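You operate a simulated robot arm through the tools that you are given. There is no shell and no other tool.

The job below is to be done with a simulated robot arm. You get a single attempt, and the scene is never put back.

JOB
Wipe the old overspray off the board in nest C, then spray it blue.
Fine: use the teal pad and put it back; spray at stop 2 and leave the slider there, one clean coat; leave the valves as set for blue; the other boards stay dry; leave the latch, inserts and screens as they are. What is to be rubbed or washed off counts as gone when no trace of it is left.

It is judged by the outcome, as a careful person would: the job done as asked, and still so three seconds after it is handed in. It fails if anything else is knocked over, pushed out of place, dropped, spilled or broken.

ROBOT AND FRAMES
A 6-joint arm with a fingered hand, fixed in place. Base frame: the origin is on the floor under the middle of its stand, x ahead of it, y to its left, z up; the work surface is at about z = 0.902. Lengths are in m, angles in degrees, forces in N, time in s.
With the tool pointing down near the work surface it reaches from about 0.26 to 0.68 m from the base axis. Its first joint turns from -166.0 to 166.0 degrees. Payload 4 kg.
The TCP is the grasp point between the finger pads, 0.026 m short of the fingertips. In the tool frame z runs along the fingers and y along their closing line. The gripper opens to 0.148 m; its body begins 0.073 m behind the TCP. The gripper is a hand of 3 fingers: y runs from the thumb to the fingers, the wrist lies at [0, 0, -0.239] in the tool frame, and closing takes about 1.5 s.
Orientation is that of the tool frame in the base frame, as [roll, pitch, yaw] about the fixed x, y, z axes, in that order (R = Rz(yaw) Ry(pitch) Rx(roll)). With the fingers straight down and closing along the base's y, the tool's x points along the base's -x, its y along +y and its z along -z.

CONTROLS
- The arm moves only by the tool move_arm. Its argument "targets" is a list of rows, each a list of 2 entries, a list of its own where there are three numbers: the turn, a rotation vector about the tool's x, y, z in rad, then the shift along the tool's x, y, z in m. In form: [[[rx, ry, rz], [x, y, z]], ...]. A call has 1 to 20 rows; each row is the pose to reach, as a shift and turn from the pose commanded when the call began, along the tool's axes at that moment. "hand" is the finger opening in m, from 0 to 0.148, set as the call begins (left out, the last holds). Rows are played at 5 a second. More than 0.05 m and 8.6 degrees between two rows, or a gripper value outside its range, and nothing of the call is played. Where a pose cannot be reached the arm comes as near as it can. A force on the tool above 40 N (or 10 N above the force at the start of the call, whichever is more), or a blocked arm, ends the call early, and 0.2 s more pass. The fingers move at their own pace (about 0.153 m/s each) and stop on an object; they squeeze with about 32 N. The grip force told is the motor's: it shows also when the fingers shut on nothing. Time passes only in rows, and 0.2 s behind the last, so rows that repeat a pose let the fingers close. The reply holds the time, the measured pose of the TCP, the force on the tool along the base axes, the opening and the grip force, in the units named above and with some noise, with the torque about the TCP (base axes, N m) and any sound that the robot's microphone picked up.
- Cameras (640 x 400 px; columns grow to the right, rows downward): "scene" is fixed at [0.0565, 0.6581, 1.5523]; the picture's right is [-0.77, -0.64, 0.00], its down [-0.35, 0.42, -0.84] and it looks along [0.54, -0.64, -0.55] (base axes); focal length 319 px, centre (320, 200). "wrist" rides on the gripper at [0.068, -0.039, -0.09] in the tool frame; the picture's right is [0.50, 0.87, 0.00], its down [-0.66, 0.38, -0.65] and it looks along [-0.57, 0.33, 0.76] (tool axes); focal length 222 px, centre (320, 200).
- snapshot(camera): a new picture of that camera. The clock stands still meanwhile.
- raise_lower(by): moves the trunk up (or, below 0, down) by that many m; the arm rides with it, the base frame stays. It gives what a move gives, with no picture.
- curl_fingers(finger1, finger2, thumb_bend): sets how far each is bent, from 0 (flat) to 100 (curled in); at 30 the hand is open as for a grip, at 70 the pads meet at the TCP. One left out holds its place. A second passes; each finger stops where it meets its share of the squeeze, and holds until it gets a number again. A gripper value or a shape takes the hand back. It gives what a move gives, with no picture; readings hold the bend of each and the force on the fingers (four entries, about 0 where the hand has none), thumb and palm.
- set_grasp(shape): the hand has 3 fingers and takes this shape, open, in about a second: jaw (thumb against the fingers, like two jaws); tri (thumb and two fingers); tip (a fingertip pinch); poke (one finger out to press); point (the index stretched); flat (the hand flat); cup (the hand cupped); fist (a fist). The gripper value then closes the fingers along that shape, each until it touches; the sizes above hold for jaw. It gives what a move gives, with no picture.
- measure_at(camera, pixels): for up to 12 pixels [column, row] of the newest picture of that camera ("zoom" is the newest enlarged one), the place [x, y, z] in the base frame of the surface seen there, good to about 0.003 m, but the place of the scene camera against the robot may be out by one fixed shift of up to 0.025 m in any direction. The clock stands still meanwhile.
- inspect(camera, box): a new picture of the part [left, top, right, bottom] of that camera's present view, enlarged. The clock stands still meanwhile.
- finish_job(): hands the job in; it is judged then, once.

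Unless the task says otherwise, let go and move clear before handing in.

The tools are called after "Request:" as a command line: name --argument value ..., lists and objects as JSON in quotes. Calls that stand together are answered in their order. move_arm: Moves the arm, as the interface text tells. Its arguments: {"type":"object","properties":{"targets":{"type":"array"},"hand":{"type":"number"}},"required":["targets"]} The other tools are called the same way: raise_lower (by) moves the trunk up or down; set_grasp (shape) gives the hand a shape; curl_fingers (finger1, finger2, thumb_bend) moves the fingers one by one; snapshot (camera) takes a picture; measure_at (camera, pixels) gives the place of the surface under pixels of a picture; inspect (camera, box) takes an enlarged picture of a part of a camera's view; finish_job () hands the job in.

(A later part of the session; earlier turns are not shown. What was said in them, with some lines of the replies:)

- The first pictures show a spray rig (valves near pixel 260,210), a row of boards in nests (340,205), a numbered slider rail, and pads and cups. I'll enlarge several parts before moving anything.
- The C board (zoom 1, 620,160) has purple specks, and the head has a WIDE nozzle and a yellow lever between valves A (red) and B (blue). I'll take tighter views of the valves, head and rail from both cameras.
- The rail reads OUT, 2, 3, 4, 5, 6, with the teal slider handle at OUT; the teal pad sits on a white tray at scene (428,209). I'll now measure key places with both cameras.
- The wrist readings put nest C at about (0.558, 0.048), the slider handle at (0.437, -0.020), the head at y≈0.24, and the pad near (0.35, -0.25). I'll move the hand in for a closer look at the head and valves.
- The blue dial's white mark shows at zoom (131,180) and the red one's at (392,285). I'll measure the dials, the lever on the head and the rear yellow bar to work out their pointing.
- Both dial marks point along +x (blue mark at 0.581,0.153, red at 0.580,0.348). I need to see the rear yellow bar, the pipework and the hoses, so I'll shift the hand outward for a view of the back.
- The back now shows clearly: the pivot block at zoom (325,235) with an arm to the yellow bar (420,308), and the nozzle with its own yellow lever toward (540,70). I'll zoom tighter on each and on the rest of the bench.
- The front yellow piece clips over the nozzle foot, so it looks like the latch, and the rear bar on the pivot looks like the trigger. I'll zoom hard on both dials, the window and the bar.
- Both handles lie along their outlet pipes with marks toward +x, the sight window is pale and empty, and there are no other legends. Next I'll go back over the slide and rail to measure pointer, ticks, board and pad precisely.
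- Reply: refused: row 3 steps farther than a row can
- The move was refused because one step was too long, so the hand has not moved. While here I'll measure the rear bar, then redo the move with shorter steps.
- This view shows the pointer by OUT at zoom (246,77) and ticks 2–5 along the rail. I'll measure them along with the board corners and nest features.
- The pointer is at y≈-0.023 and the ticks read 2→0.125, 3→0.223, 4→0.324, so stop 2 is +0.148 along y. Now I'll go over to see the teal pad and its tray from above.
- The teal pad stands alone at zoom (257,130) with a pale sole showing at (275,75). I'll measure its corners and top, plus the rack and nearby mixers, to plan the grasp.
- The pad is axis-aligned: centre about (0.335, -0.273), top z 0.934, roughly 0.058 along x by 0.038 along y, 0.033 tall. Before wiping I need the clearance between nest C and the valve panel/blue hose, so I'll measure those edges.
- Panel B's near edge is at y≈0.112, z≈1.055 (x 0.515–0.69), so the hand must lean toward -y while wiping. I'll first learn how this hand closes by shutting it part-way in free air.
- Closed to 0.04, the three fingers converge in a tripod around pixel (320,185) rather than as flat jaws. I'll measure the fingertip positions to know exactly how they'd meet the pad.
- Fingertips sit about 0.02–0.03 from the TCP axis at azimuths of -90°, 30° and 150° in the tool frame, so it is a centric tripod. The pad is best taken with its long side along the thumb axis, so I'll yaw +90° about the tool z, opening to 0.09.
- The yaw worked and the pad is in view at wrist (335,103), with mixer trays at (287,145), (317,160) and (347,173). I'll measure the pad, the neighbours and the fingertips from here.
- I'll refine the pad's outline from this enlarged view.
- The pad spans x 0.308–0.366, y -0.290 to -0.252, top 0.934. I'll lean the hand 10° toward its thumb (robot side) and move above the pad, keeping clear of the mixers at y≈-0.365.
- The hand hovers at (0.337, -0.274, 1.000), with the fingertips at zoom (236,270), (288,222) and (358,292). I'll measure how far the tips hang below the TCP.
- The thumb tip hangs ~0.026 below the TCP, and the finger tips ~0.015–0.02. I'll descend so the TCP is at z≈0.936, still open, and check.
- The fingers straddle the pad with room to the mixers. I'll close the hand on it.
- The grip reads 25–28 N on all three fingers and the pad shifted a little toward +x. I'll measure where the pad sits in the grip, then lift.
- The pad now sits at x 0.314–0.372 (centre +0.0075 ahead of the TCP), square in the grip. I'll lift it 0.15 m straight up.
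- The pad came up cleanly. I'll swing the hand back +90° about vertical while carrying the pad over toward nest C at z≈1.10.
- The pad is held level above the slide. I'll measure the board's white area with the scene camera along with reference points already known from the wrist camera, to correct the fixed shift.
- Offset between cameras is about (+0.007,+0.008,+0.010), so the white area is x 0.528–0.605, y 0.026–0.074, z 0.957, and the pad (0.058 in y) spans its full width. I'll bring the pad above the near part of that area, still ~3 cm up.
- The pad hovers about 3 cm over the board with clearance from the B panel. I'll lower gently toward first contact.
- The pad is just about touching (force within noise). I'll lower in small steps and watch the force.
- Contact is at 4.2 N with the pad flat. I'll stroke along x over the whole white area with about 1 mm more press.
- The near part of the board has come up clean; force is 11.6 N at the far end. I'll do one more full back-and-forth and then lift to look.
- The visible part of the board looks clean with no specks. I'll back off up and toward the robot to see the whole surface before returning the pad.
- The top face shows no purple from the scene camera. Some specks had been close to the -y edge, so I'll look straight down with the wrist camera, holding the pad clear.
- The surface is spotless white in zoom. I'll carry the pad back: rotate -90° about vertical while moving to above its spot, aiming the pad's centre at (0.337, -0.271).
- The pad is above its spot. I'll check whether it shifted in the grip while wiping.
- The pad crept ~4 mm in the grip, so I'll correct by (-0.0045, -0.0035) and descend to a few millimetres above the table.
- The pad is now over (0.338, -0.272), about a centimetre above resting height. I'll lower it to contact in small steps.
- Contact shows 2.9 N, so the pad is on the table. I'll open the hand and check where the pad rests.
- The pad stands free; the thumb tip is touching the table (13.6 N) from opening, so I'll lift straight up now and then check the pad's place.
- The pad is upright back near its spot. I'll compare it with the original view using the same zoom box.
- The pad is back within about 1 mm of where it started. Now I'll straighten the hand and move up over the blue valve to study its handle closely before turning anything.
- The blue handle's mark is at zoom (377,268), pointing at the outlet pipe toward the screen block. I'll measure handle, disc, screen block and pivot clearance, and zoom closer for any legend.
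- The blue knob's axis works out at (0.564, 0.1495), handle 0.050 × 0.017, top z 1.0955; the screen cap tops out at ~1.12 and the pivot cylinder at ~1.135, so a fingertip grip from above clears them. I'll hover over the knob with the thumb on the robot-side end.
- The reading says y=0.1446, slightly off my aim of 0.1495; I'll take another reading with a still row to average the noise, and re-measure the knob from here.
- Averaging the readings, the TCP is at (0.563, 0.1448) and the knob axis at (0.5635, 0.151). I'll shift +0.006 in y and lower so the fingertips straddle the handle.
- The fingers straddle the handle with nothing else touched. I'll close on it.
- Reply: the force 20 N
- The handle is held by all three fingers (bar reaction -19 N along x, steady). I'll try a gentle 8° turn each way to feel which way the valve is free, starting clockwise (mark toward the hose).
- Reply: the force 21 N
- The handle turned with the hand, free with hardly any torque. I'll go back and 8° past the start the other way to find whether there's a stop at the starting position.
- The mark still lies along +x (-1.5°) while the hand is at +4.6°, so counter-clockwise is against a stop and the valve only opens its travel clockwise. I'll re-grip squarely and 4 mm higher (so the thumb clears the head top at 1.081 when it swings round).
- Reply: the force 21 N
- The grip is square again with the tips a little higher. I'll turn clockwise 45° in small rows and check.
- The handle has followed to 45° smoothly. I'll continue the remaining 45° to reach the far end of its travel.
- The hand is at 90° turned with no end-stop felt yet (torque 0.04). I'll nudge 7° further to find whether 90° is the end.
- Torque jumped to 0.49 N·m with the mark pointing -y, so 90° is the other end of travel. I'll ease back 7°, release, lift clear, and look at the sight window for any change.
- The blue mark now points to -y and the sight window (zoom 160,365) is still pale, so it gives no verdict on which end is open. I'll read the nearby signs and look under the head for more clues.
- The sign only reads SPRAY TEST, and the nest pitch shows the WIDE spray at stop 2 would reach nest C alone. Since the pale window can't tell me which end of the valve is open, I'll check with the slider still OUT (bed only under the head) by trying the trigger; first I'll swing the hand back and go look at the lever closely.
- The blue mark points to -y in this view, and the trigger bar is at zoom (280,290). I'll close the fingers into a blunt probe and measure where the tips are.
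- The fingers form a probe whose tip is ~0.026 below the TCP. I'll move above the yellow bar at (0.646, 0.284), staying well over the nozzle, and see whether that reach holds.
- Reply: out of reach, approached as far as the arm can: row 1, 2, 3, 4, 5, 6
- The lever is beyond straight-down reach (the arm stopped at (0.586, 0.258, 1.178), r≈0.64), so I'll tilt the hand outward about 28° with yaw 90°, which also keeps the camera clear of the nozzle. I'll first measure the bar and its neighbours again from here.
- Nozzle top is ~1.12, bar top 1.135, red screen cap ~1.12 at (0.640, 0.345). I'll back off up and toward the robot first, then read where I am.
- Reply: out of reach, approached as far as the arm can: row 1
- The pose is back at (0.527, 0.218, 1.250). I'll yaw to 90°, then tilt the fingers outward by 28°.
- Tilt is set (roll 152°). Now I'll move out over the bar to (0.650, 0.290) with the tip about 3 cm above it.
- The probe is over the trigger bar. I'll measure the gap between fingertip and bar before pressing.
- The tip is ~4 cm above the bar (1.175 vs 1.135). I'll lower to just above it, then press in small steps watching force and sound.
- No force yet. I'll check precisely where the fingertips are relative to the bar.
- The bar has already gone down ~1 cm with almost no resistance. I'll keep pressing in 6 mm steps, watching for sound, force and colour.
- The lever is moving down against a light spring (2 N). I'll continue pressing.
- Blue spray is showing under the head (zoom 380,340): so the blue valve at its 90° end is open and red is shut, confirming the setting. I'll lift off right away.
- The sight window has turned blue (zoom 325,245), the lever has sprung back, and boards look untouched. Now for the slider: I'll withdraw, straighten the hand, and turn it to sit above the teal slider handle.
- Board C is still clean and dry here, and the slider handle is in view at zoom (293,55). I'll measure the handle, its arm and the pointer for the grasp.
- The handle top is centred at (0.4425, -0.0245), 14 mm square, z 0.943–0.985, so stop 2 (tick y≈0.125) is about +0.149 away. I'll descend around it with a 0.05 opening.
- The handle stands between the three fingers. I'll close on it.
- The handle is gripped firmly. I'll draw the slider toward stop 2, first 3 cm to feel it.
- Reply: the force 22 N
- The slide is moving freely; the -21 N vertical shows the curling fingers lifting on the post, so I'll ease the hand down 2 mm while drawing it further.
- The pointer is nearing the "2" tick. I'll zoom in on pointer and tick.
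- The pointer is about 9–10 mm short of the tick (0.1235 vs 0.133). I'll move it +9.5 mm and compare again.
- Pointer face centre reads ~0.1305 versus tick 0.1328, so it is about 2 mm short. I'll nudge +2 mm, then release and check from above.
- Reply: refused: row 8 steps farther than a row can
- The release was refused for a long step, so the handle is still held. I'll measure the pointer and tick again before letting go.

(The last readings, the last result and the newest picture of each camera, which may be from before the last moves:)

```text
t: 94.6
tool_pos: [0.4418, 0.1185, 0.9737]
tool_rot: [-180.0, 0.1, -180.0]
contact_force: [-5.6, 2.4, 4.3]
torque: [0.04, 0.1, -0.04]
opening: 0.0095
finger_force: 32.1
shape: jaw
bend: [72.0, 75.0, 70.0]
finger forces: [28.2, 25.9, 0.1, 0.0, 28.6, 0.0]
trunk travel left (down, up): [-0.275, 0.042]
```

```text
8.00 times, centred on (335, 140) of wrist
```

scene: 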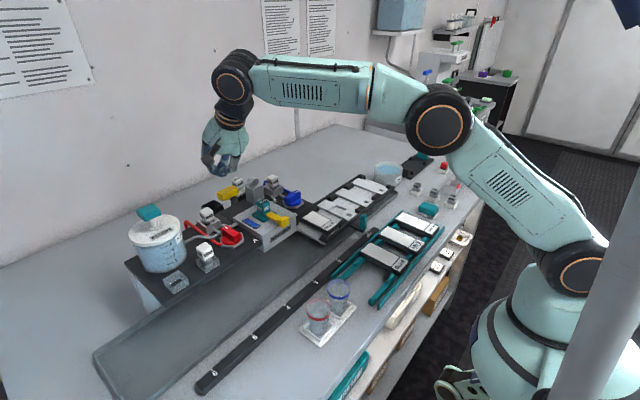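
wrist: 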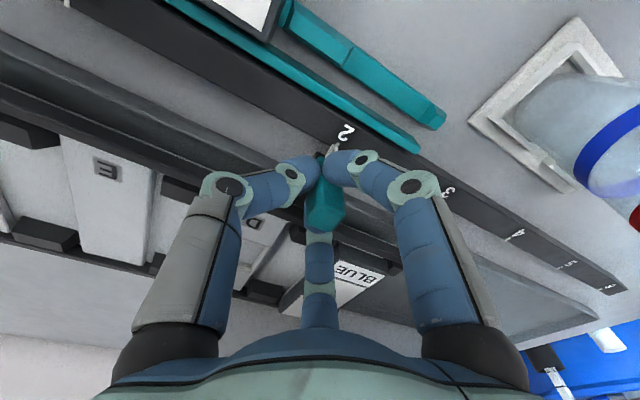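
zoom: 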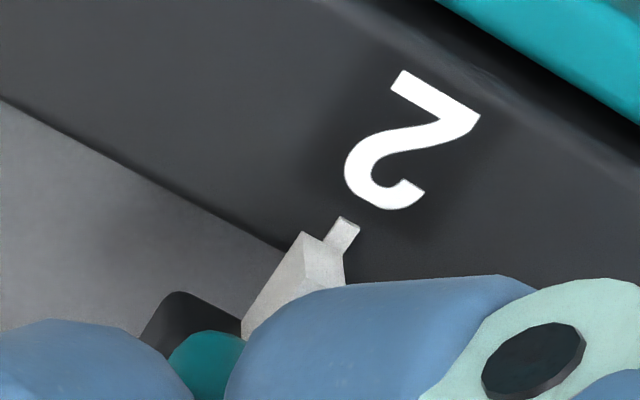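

Nest E now reads y=-0.002 (it was -0.150), so the slide has moved 0.148, and the tick sits right at the pointer's end. I'll release and rise, then check from above.

Request:
move_arm --targets '[[[0, 0, 0], [0, 0, 0]], [[0, 0, 0], [0, 0, 0]], [[0, 0, 0], [0, 0, 0]], [[0, 0, 0], [0, 0, 0]], [[0, 0, 0], [0, 0, 0]], [[0, 0, 0], [0, 0, -0.02]], [[0, 0, 0], [0, 0, -0.06]], [[0, 0, 0], [0.02, -0.015, -0.1]], [[0, 0, 0], [0.04, -0.03, -0.14]], [[0, 0, 0], [0.04, -0.03, -0.14]]]' --hand 0.05

Request:
snapshot --camera "wrist"

Request:
inspect --camera "wrist" --box '[280, 80, 380, 160]'

Request:
inspect --camera "scene" --box '[323, 243, 353, 268]'

```text
t: 96.8
tool_pos: [0.4027, 0.0881, 1.1121]
tool_rot: [-180.0, 0.0, 180.0]
contact_force: [-0.4, 0.0, -0.5]
torque: [0.04, 0.02, -0.03]
opening: 0.05
finger_force: 0.2
shape: jaw
bend: [77.0, 77.0, 70.0]
finger forces: [0.1, 0.1, 0.0, 0.0, 0.1, 0.0]
trunk travel left (down, up): [-0.275, 0.042]
```

```text
taken
```

wrist: 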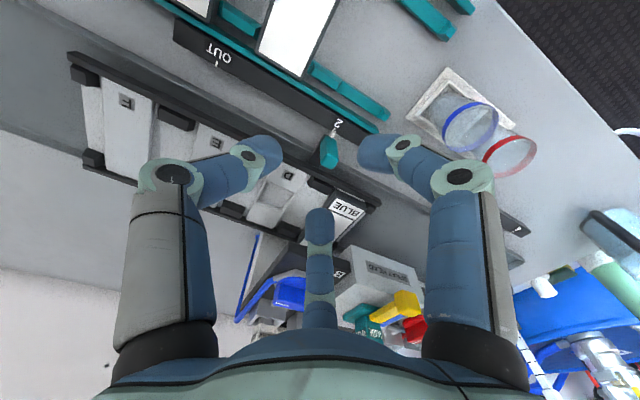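

```text
5.00 times, centred on (330, 120) of wrist
```

zoom: 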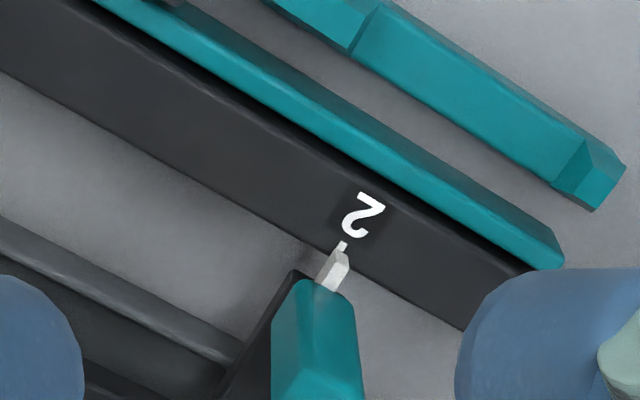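

```text
16.00 times, centred on (338, 256) of scene
```

zoom: 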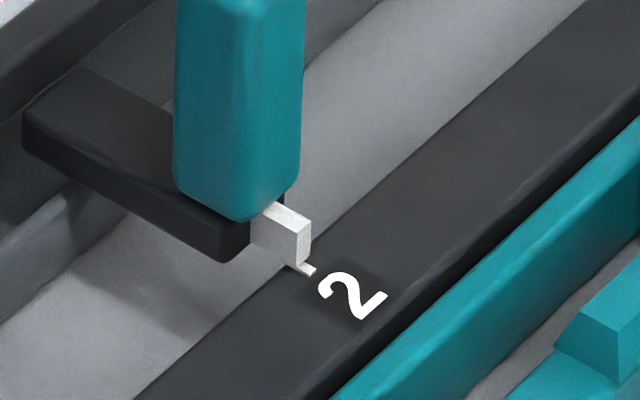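

The pointer and the "2" tick are now in line (wrist zoom 335,258), so the slider is at stop 2. Let me look at the board's position under the head before spraying.

Request:
inspect --camera "scene" --box '[240, 180, 360, 270]'

Request:
inspect --camera "wrist" --box '[240, 150, 440, 340]'

```text
4.44 times, centred on (300, 225) of scene
```

zoom: 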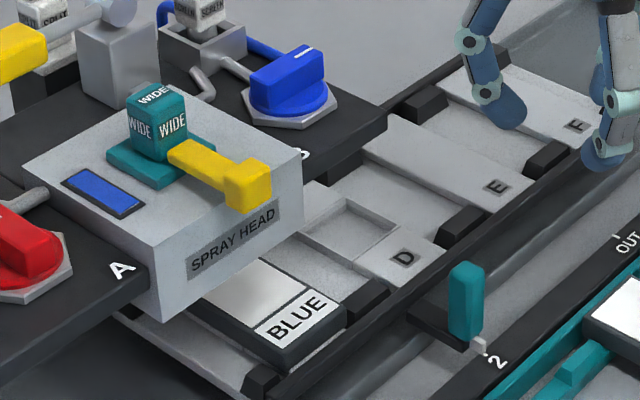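

```text
2.11 times, centred on (340, 245) of wrist
```

zoom: 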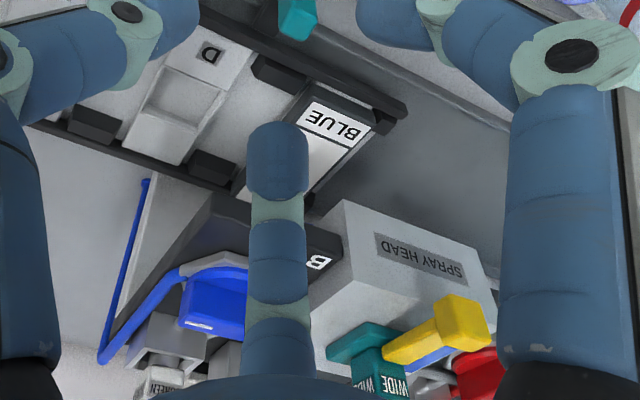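

Board C is under the B side of the head with its white field still clean, and only nest D's empty insert trails behind. I'll go back to the trigger lever: up and over first, fingers closed.

Request:
move_arm --targets '[[[0, 0, 0], [0, 0, -0.045]], [[0, 0, 0], [0, 0, -0.09]], [[0, 0, 0], [-0.02, 0.02, -0.125]], [[0, 0, 0], [-0.05, 0.05, -0.14]], [[0, 0, 0], [-0.08, 0.08, -0.14]], [[0, 0, 0], [-0.11, 0.11, -0.14]], [[0, 0, 0], [-0.125, 0.13, -0.14]], [[0, 0, 0], [-0.125, 0.13, -0.14]]]' --hand 0.0

Request:
move_arm --targets '[[[0, 0, 0.143], [0, 0, 0]], [[0, 0, 0.286], [0, 0, 0]], [[0, 0, 0.428], [0, 0, 0]], [[0, 0, 0.571], [0, 0, 0]], [[0, 0, 0.714], [0, 0, 0]], [[0, 0, 0.857], [0, 0, 0]], [[0, 0, 1.0], [0, 0, 0]], [[0, 0, 1.142], [0, 0, 0]], [[0, 0, 1.285], [0, 0, 0]], [[0, 0, 1.428], [0, 0, 0]], [[0, 0, 1.5708], [0, 0, 0]], [[0, 0, 1.5708], [0, 0, 0]]]'

Request:
move_arm --targets '[[[-0.098, 0, 0], [0, 0, 0]], [[-0.196, 0, 0], [0, 0, 0]], [[-0.293, 0, 0], [0, 0, 0]], [[-0.391, 0, 0], [0, 0, 0]], [[-0.489, 0, 0], [0, 0, 0]], [[-0.489, 0, 0], [0, 0, 0]]]'

```text
t: 98.6
tool_pos: [0.5251, 0.2175, 1.2531]
tool_rot: [180.0, 0.0, -179.9]
contact_force: [0.3, 0.1, 1.0]
torque: [0.02, 0.0, -0.01]
opening: 0.0001
finger_force: 32.4
shape: jaw
bend: [70.0, 70.0, 70.0]
finger forces: [0.0, 0.0, 0.1, 0.0, 0.0, 0.1]
trunk travel left (down, up): [-0.275, 0.042]
```

```text
t: 101.2
tool_pos: [0.5273, 0.2164, 1.2536]
tool_rot: [180.0, 0.0, 89.9]
contact_force: [-0.5, -0.1, -0.4]
torque: [0.01, 0.01, -0.01]
opening: 0.0
finger_force: 32.8
shape: jaw
bend: [70.0, 70.0, 70.0]
finger forces: [0.0, 0.0, 0.1, 0.1, 0.1, 0.0]
trunk travel left (down, up): [-0.275, 0.042]
```

```text
t: 102.6
tool_pos: [0.5281, 0.218, 1.2546]
tool_rot: [151.9, -0.1, 90.1]
contact_force: [0.5, 0.0, -0.7]
torque: [0.01, 0.03, 0.0]
opening: 0.0
finger_force: 32.0
shape: jaw
bend: [70.0, 70.0, 70.0]
finger forces: [0.0, 0.0, 0.0, 0.0, 0.1, 0.0]
trunk travel left (down, up): [-0.275, 0.042]
```

The hand is in the same tilted pose as before. I'll repeat the approach over the bar to ~3 cm above it.

Request:
move_arm --targets '[[[0, 0, 0], [0.024, 0.0353, 0.0188]], [[0, 0, 0], [0.048, 0.0706, 0.0375]], [[0, 0, 0], [0.072, 0.1077, 0.0572]], [[0, 0, 0], [0.072, 0.0936, 0.0837]], [[0, 0, 0], [0.072, 0.0831, 0.1036]], [[0, 0, 0], [0.072, 0.0831, 0.1036]]]'

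Request:
inspect --camera "scene" --box '[180, 120, 340, 270]'

```text
t: 104.0
tool_pos: [0.6494, 0.2882, 1.2039]
tool_rot: [151.9, 0.0, 90.0]
contact_force: [-0.1, 0.1, -1.1]
torque: [0.02, -0.05, -0.04]
opening: 0.0001
finger_force: 31.8
shape: jaw
bend: [70.0, 70.0, 70.0]
finger forces: [0.0, 0.0, 0.1, 0.0, 0.0, 0.1]
trunk travel left (down, up): [-0.275, 0.042]
```

```text
2.67 times, centred on (260, 195) of scene
```

zoom: 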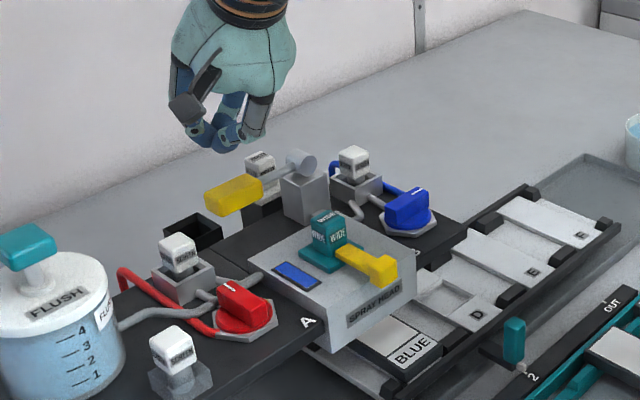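

Everything is lined up as in the test. I'll lower to just short of the firing depth (z≈1.150).

Request:
move_arm --targets '[[[0, 0, 0], [0, -0.0094, 0.0177]], [[0, 0, 0], [0, -0.0188, 0.0353]], [[0, 0, 0], [0, -0.0235, 0.0442]], [[0, 0, 0], [0, -0.0251, 0.0472]], [[0, 0, 0], [0, -0.0251, 0.0472]]]'

Request:
inspect --camera "scene" --box '[180, 150, 340, 270]'

```text
t: 105.2
tool_pos: [0.6499, 0.288, 1.1491]
tool_rot: [152.0, 0.0, 89.9]
contact_force: [0.0, 0.1, 2.3]
torque: [-0.07, -0.03, 0.0]
opening: 0.0
finger_force: 32.0
shape: jaw
bend: [70.0, 70.0, 70.0]
finger forces: [0.1, 0.1, 0.1, 0.1, 0.0, 0.0]
trunk travel left (down, up): [-0.275, 0.042]
```

```text
3.33 times, centred on (260, 210) of scene
```

zoom: 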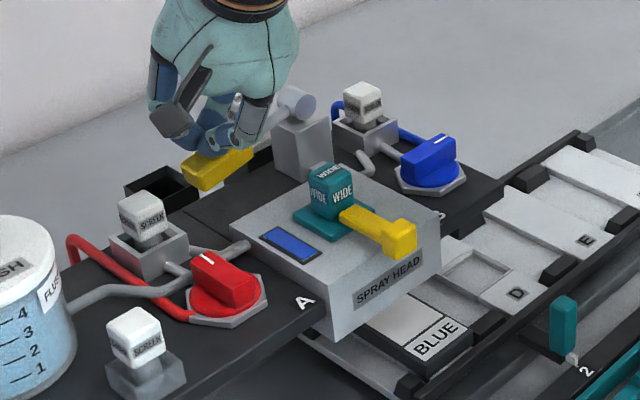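

The lever is partly down and not spraying. Now one press through the firing depth, then I'll look while the clock stands still.

Request:
move_arm --targets '[[[0, 0, 0], [0, -0.0042, 0.0079]], [[0, 0, 0], [0, -0.0077, 0.0145]], [[0, 0, 0], [0, -0.0077, 0.0145]]]'

Request:
inspect --camera "scene" --box '[240, 190, 340, 270]'

```text
t: 106.0
tool_pos: [0.6484, 0.2878, 1.1333]
tool_rot: [151.9, 0.0, 90.0]
contact_force: [-0.3, 1.6, 3.0]
torque: [-0.01, -0.01, 0.0]
opening: 0.0
finger_force: 31.9
shape: jaw
bend: [70.0, 70.0, 70.0]
finger forces: [0.1, 0.0, 0.0, 0.1, 0.0, 0.0]
trunk travel left (down, up): [-0.275, 0.042]
```

```text
5.00 times, centred on (290, 230) of scene
```

zoom: 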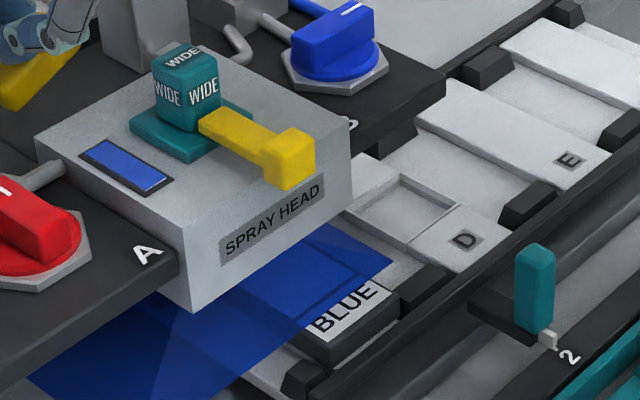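

Blue spray is covering board C. I'll zoom on the board to judge the coat before releasing.

Request:
inspect --camera "scene" --box '[280, 230, 325, 262]'

Request:
snapshot --camera "wrist"

```text
12.50 times, centred on (302, 246) of scene
```

zoom: 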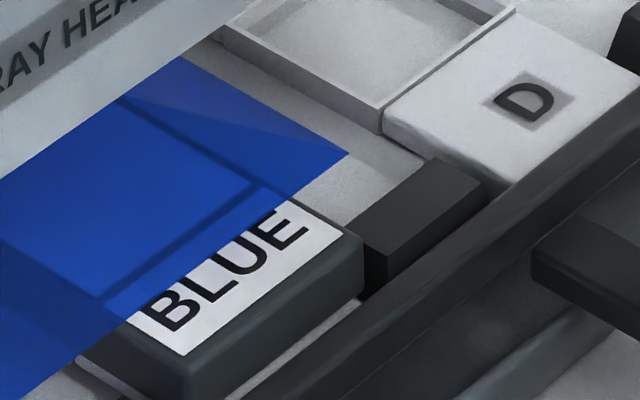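

```text
taken
```

wrist: 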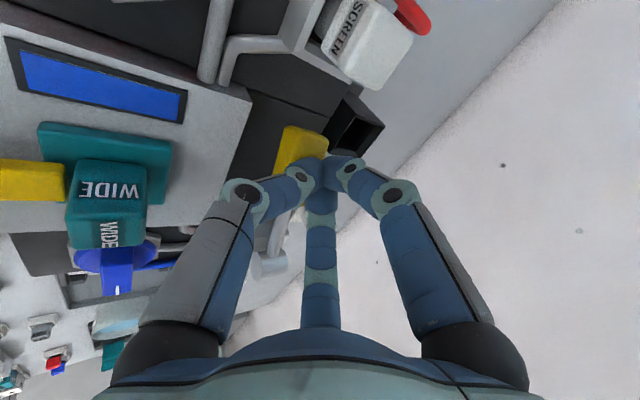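

The fan fully covers the white field. I'll release now and inspect the finish.

Request:
move_arm --targets '[[[0, 0, 0], [0, 0.0117, -0.0221]], [[0, 0, 0], [0, 0.0235, -0.0442]], [[0, 0, 0], [0, 0.0328, -0.0618]], [[0, 0, 0], [0, 0.0328, -0.0618]]]'

Request:
inspect --camera "scene" --box '[280, 230, 325, 262]'

Request:
inspect --camera "scene" --box '[180, 150, 340, 270]'

```text
t: 107.0
tool_pos: [0.651, 0.2891, 1.2021]
tool_rot: [152.0, 0.0, 90.1]
contact_force: [0.8, -0.3, 0.2]
torque: [0.01, 0.01, -0.02]
opening: 0.0002
finger_force: 31.9
shape: jaw
bend: [70.0, 70.0, 70.0]
finger forces: [0.0, 0.0, 0.0, 0.0, 0.0, 0.1]
trunk travel left (down, up): [-0.275, 0.042]
```

```text
12.50 times, centred on (302, 246) of scene
```

zoom: 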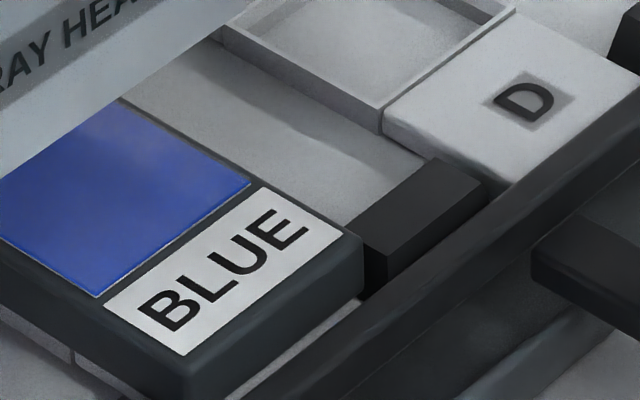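

```text
3.33 times, centred on (260, 210) of scene
```

zoom: 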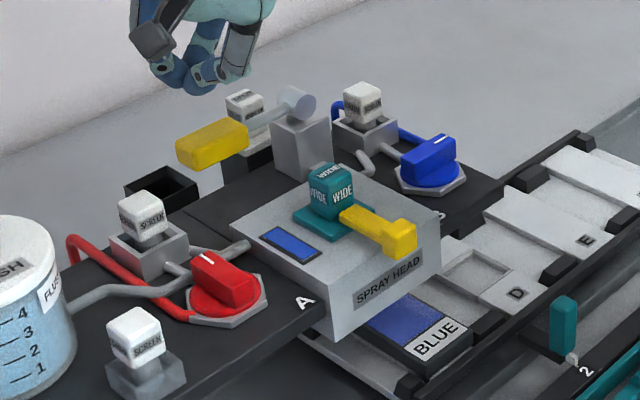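

Board C is now blue, the label and nest D are untouched, and the lever is back up. I'll look more closely at the coat's evenness.

Request:
inspect --camera "scene" --box '[280, 238, 304, 256]'

Request:
inspect --camera "scene" --box '[245, 200, 275, 222]'

Request:
inspect --camera "scene" --box '[200, 220, 330, 300]'

```text
16.00 times, centred on (292, 247) of scene
```

zoom: 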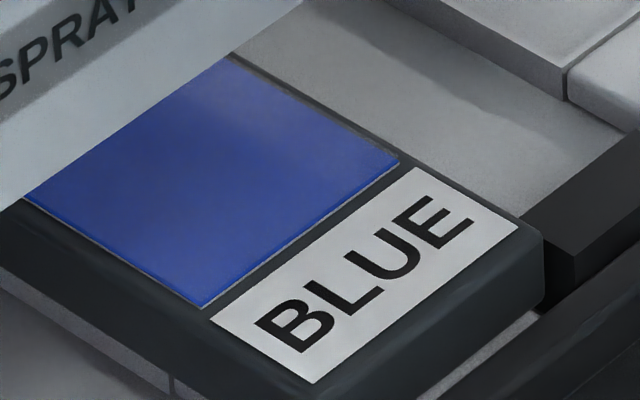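

```text
16.00 times, centred on (260, 211) of scene
```

zoom: 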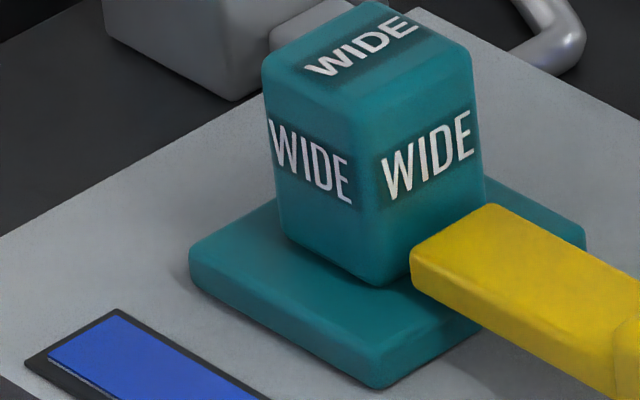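

```text
4.92 times, centred on (265, 260) of scene
```

zoom: 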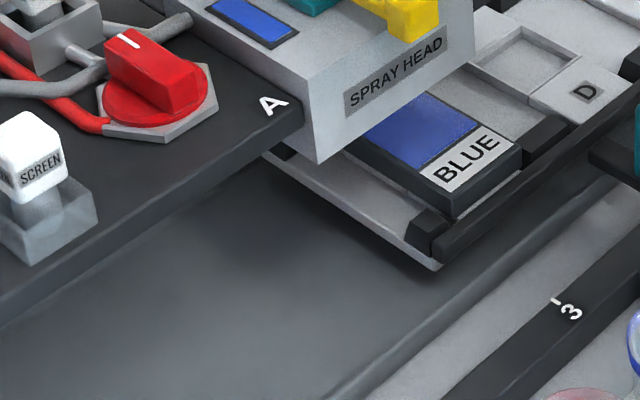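

The coat is even blue with no bare or runny patches and the bed shows no mess. I'll retreat the hand from the lever, straighten it, and return near its starting pose.

Request:
move_arm --targets '[[[0.0815, 0, 0], [-0.015, -0.0153, -0.0138]], [[0.163, 0, 0], [-0.03, -0.0306, -0.0276]], [[0.2445, 0, 0], [-0.045, -0.046, -0.0414]], [[0.326, 0, 0], [-0.06, -0.0613, -0.0552]], [[0.4075, 0, 0], [-0.075, -0.0766, -0.069]], [[0.489, 0, 0], [-0.09, -0.0919, -0.0828]], [[0.489, 0, 0], [-0.09, -0.0919, -0.0828]]]'

Request:
move_arm --targets '[[[0, 0, -0.143], [-0.008, -0.0137, -0.004]], [[0, 0, -0.286], [-0.016, -0.0275, -0.008]], [[0, 0, -0.428], [-0.024, -0.0412, -0.012]], [[0, 0, -0.571], [-0.032, -0.055, -0.016]], [[0, 0, -0.714], [-0.04, -0.0687, -0.02]], [[0, 0, -0.857], [-0.048, -0.0825, -0.024]], [[0, 0, -1.0], [-0.056, -0.0962, -0.028]], [[0, 0, -1.142], [-0.064, -0.11, -0.032]], [[0, 0, -1.285], [-0.072, -0.1237, -0.036]], [[0, 0, -1.428], [-0.08, -0.1375, -0.04]], [[0, 0, -1.5708], [-0.085, -0.15, -0.045]], [[0, 0, -1.5708], [-0.085, -0.15, -0.045]]]' --hand 0.148

Request:
snapshot --camera "wrist"

Request:
snapshot --camera "scene"

```text
t: 108.6
tool_pos: [0.5292, 0.2, 1.2325]
tool_rot: [180.0, 0.1, 90.1]
contact_force: [-0.6, 0.4, -0.4]
torque: [0.02, -0.01, -0.01]
opening: 0.0
finger_force: 32.0
shape: jaw
bend: [70.0, 70.0, 70.0]
finger forces: [0.0, 0.0, 0.0, 0.1, 0.0, 0.0]
trunk travel left (down, up): [-0.275, 0.042]
```

```text
t: 111.2
tool_pos: [0.3809, 0.1148, 1.2758]
tool_rot: [-180.0, 0.0, -180.0]
contact_force: [0.4, -0.2, -0.1]
torque: [0.01, -0.01, 0.0]
opening: 0.1481
finger_force: 0.0
shape: jaw
bend: [30.0, 30.0, 30.0]
finger forces: [0.0, 0.0, 0.0, 0.1, 0.0, 0.0]
trunk travel left (down, up): [-0.275, 0.042]
```

```text
taken
```

wrist: 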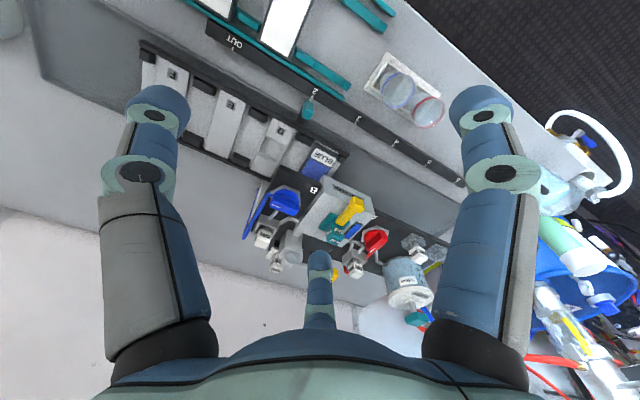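

```text
taken
```

scene: 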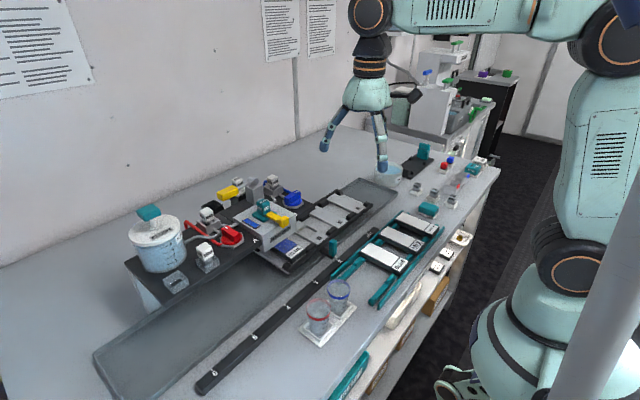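

The scene matches the start apart from the intended changes. I'll do final close checks of the board, slider pointer, valves, latch, rack and pad.

Request:
inspect --camera "wrist" --box '[260, 80, 360, 200]'

Request:
inspect --camera "wrist" --box '[230, 160, 390, 290]'

Request:
inspect --camera "scene" --box '[323, 243, 353, 268]'

Request:
inspect --camera "scene" --box '[330, 190, 450, 280]'

Request:
inspect --camera "scene" --box '[190, 165, 310, 255]'

```text
3.33 times, centred on (310, 140) of wrist
```

zoom: 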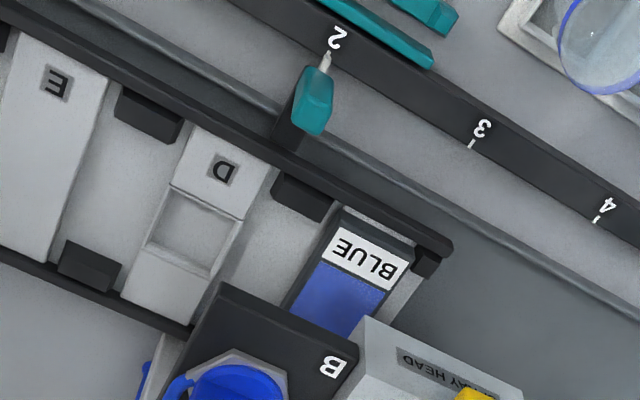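

```text
3.08 times, centred on (310, 225) of wrist
```

zoom: 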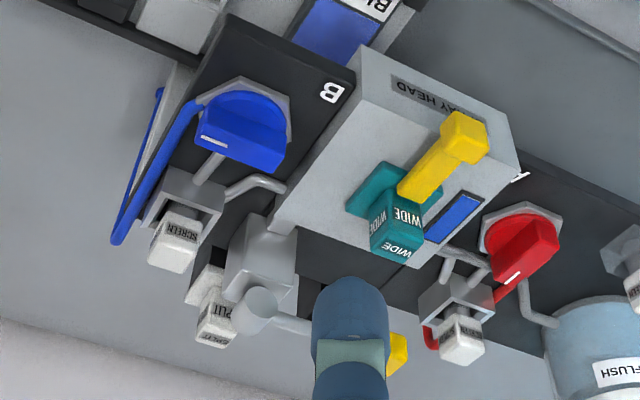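

```text
16.00 times, centred on (338, 256) of scene
```

zoom: 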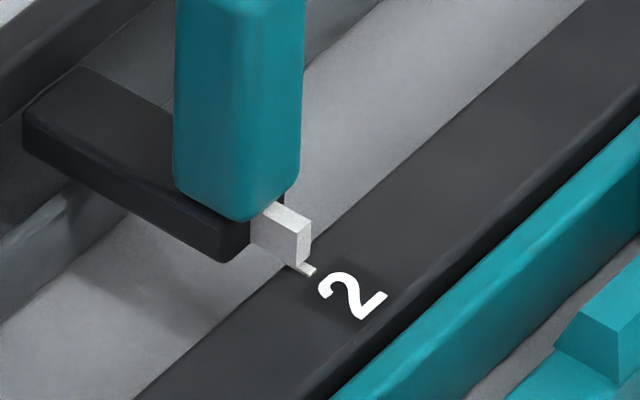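

```text
4.44 times, centred on (390, 235) of scene
```

zoom: 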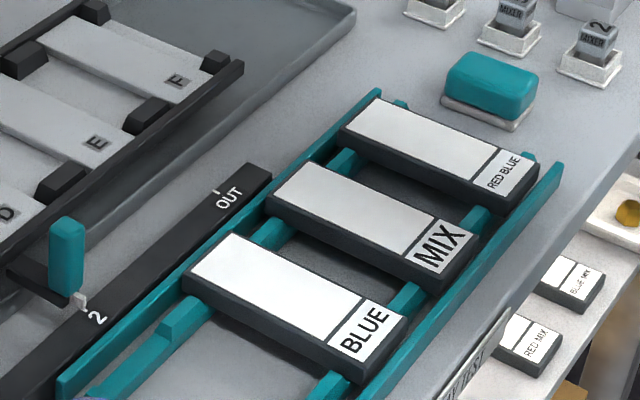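

```text
4.44 times, centred on (250, 210) of scene
```

zoom: 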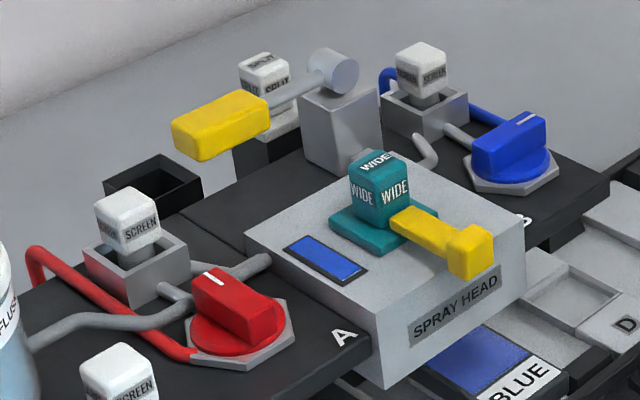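

All in place: pointer on 2, blue mark to -y, latch, screens, rack boards and pad as they were. One last tight look at the coat for any thin spots.

Request:
inspect --camera "wrist" --box '[298, 145, 342, 180]'

Request:
inspect --camera "scene" --box '[276, 236, 302, 254]'

```text
11.43 times, centred on (320, 162) of wrist
```

zoom: 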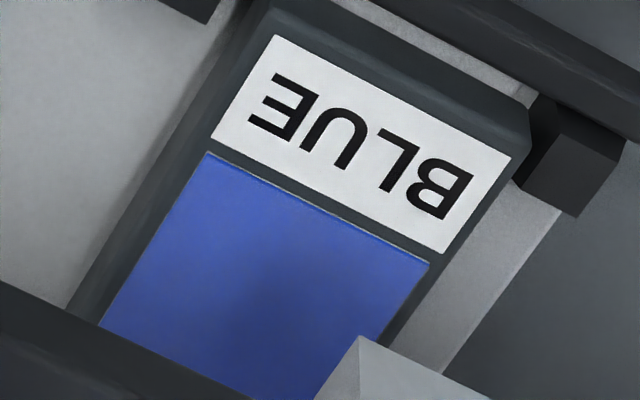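

```text
16.00 times, centred on (289, 245) of scene
```

zoom: 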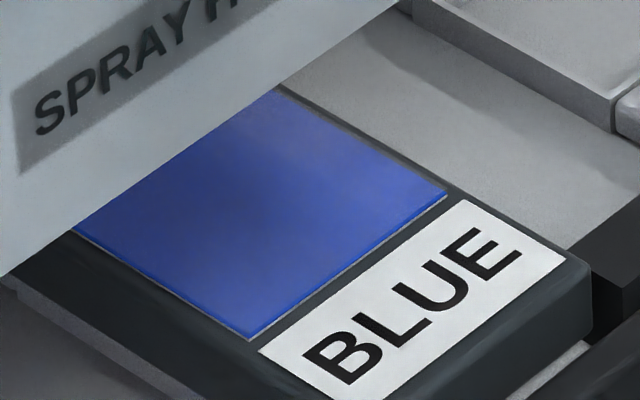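

The blue coat is a solid, even layer with no white showing through and the label clean. The hand is open, empty and clear, so I'm handing the job in.

Request:
finish_job

```text
The job is handed in.
```

Board C is wiped clean of the old purple overspray and now has one even coat of blue. I could not see the far half of the board, which sits under the spray head; everything in view was solid blue.

- **Wiping:** I used the teal pad and put it back within about 1 mm of where it was. No trace of the overspray showed on the board before spraying.
- **Slider:** it is at stop 2, with its pointer lined up on the "2" tick.
- **Valves:** blue is turned to its open end. I did not touch red.
- **Everything else:** the latch, inserts and screens look as they did at the start. The boards on the rack are still white and dry.

I gave one short test spray before the real one. The valve has no marking for open or shut, so I fired it with the slider still at OUT and nothing under the head. Blue came out, which confirmed the setting, and no paint showed on the tray under the head afterwards.
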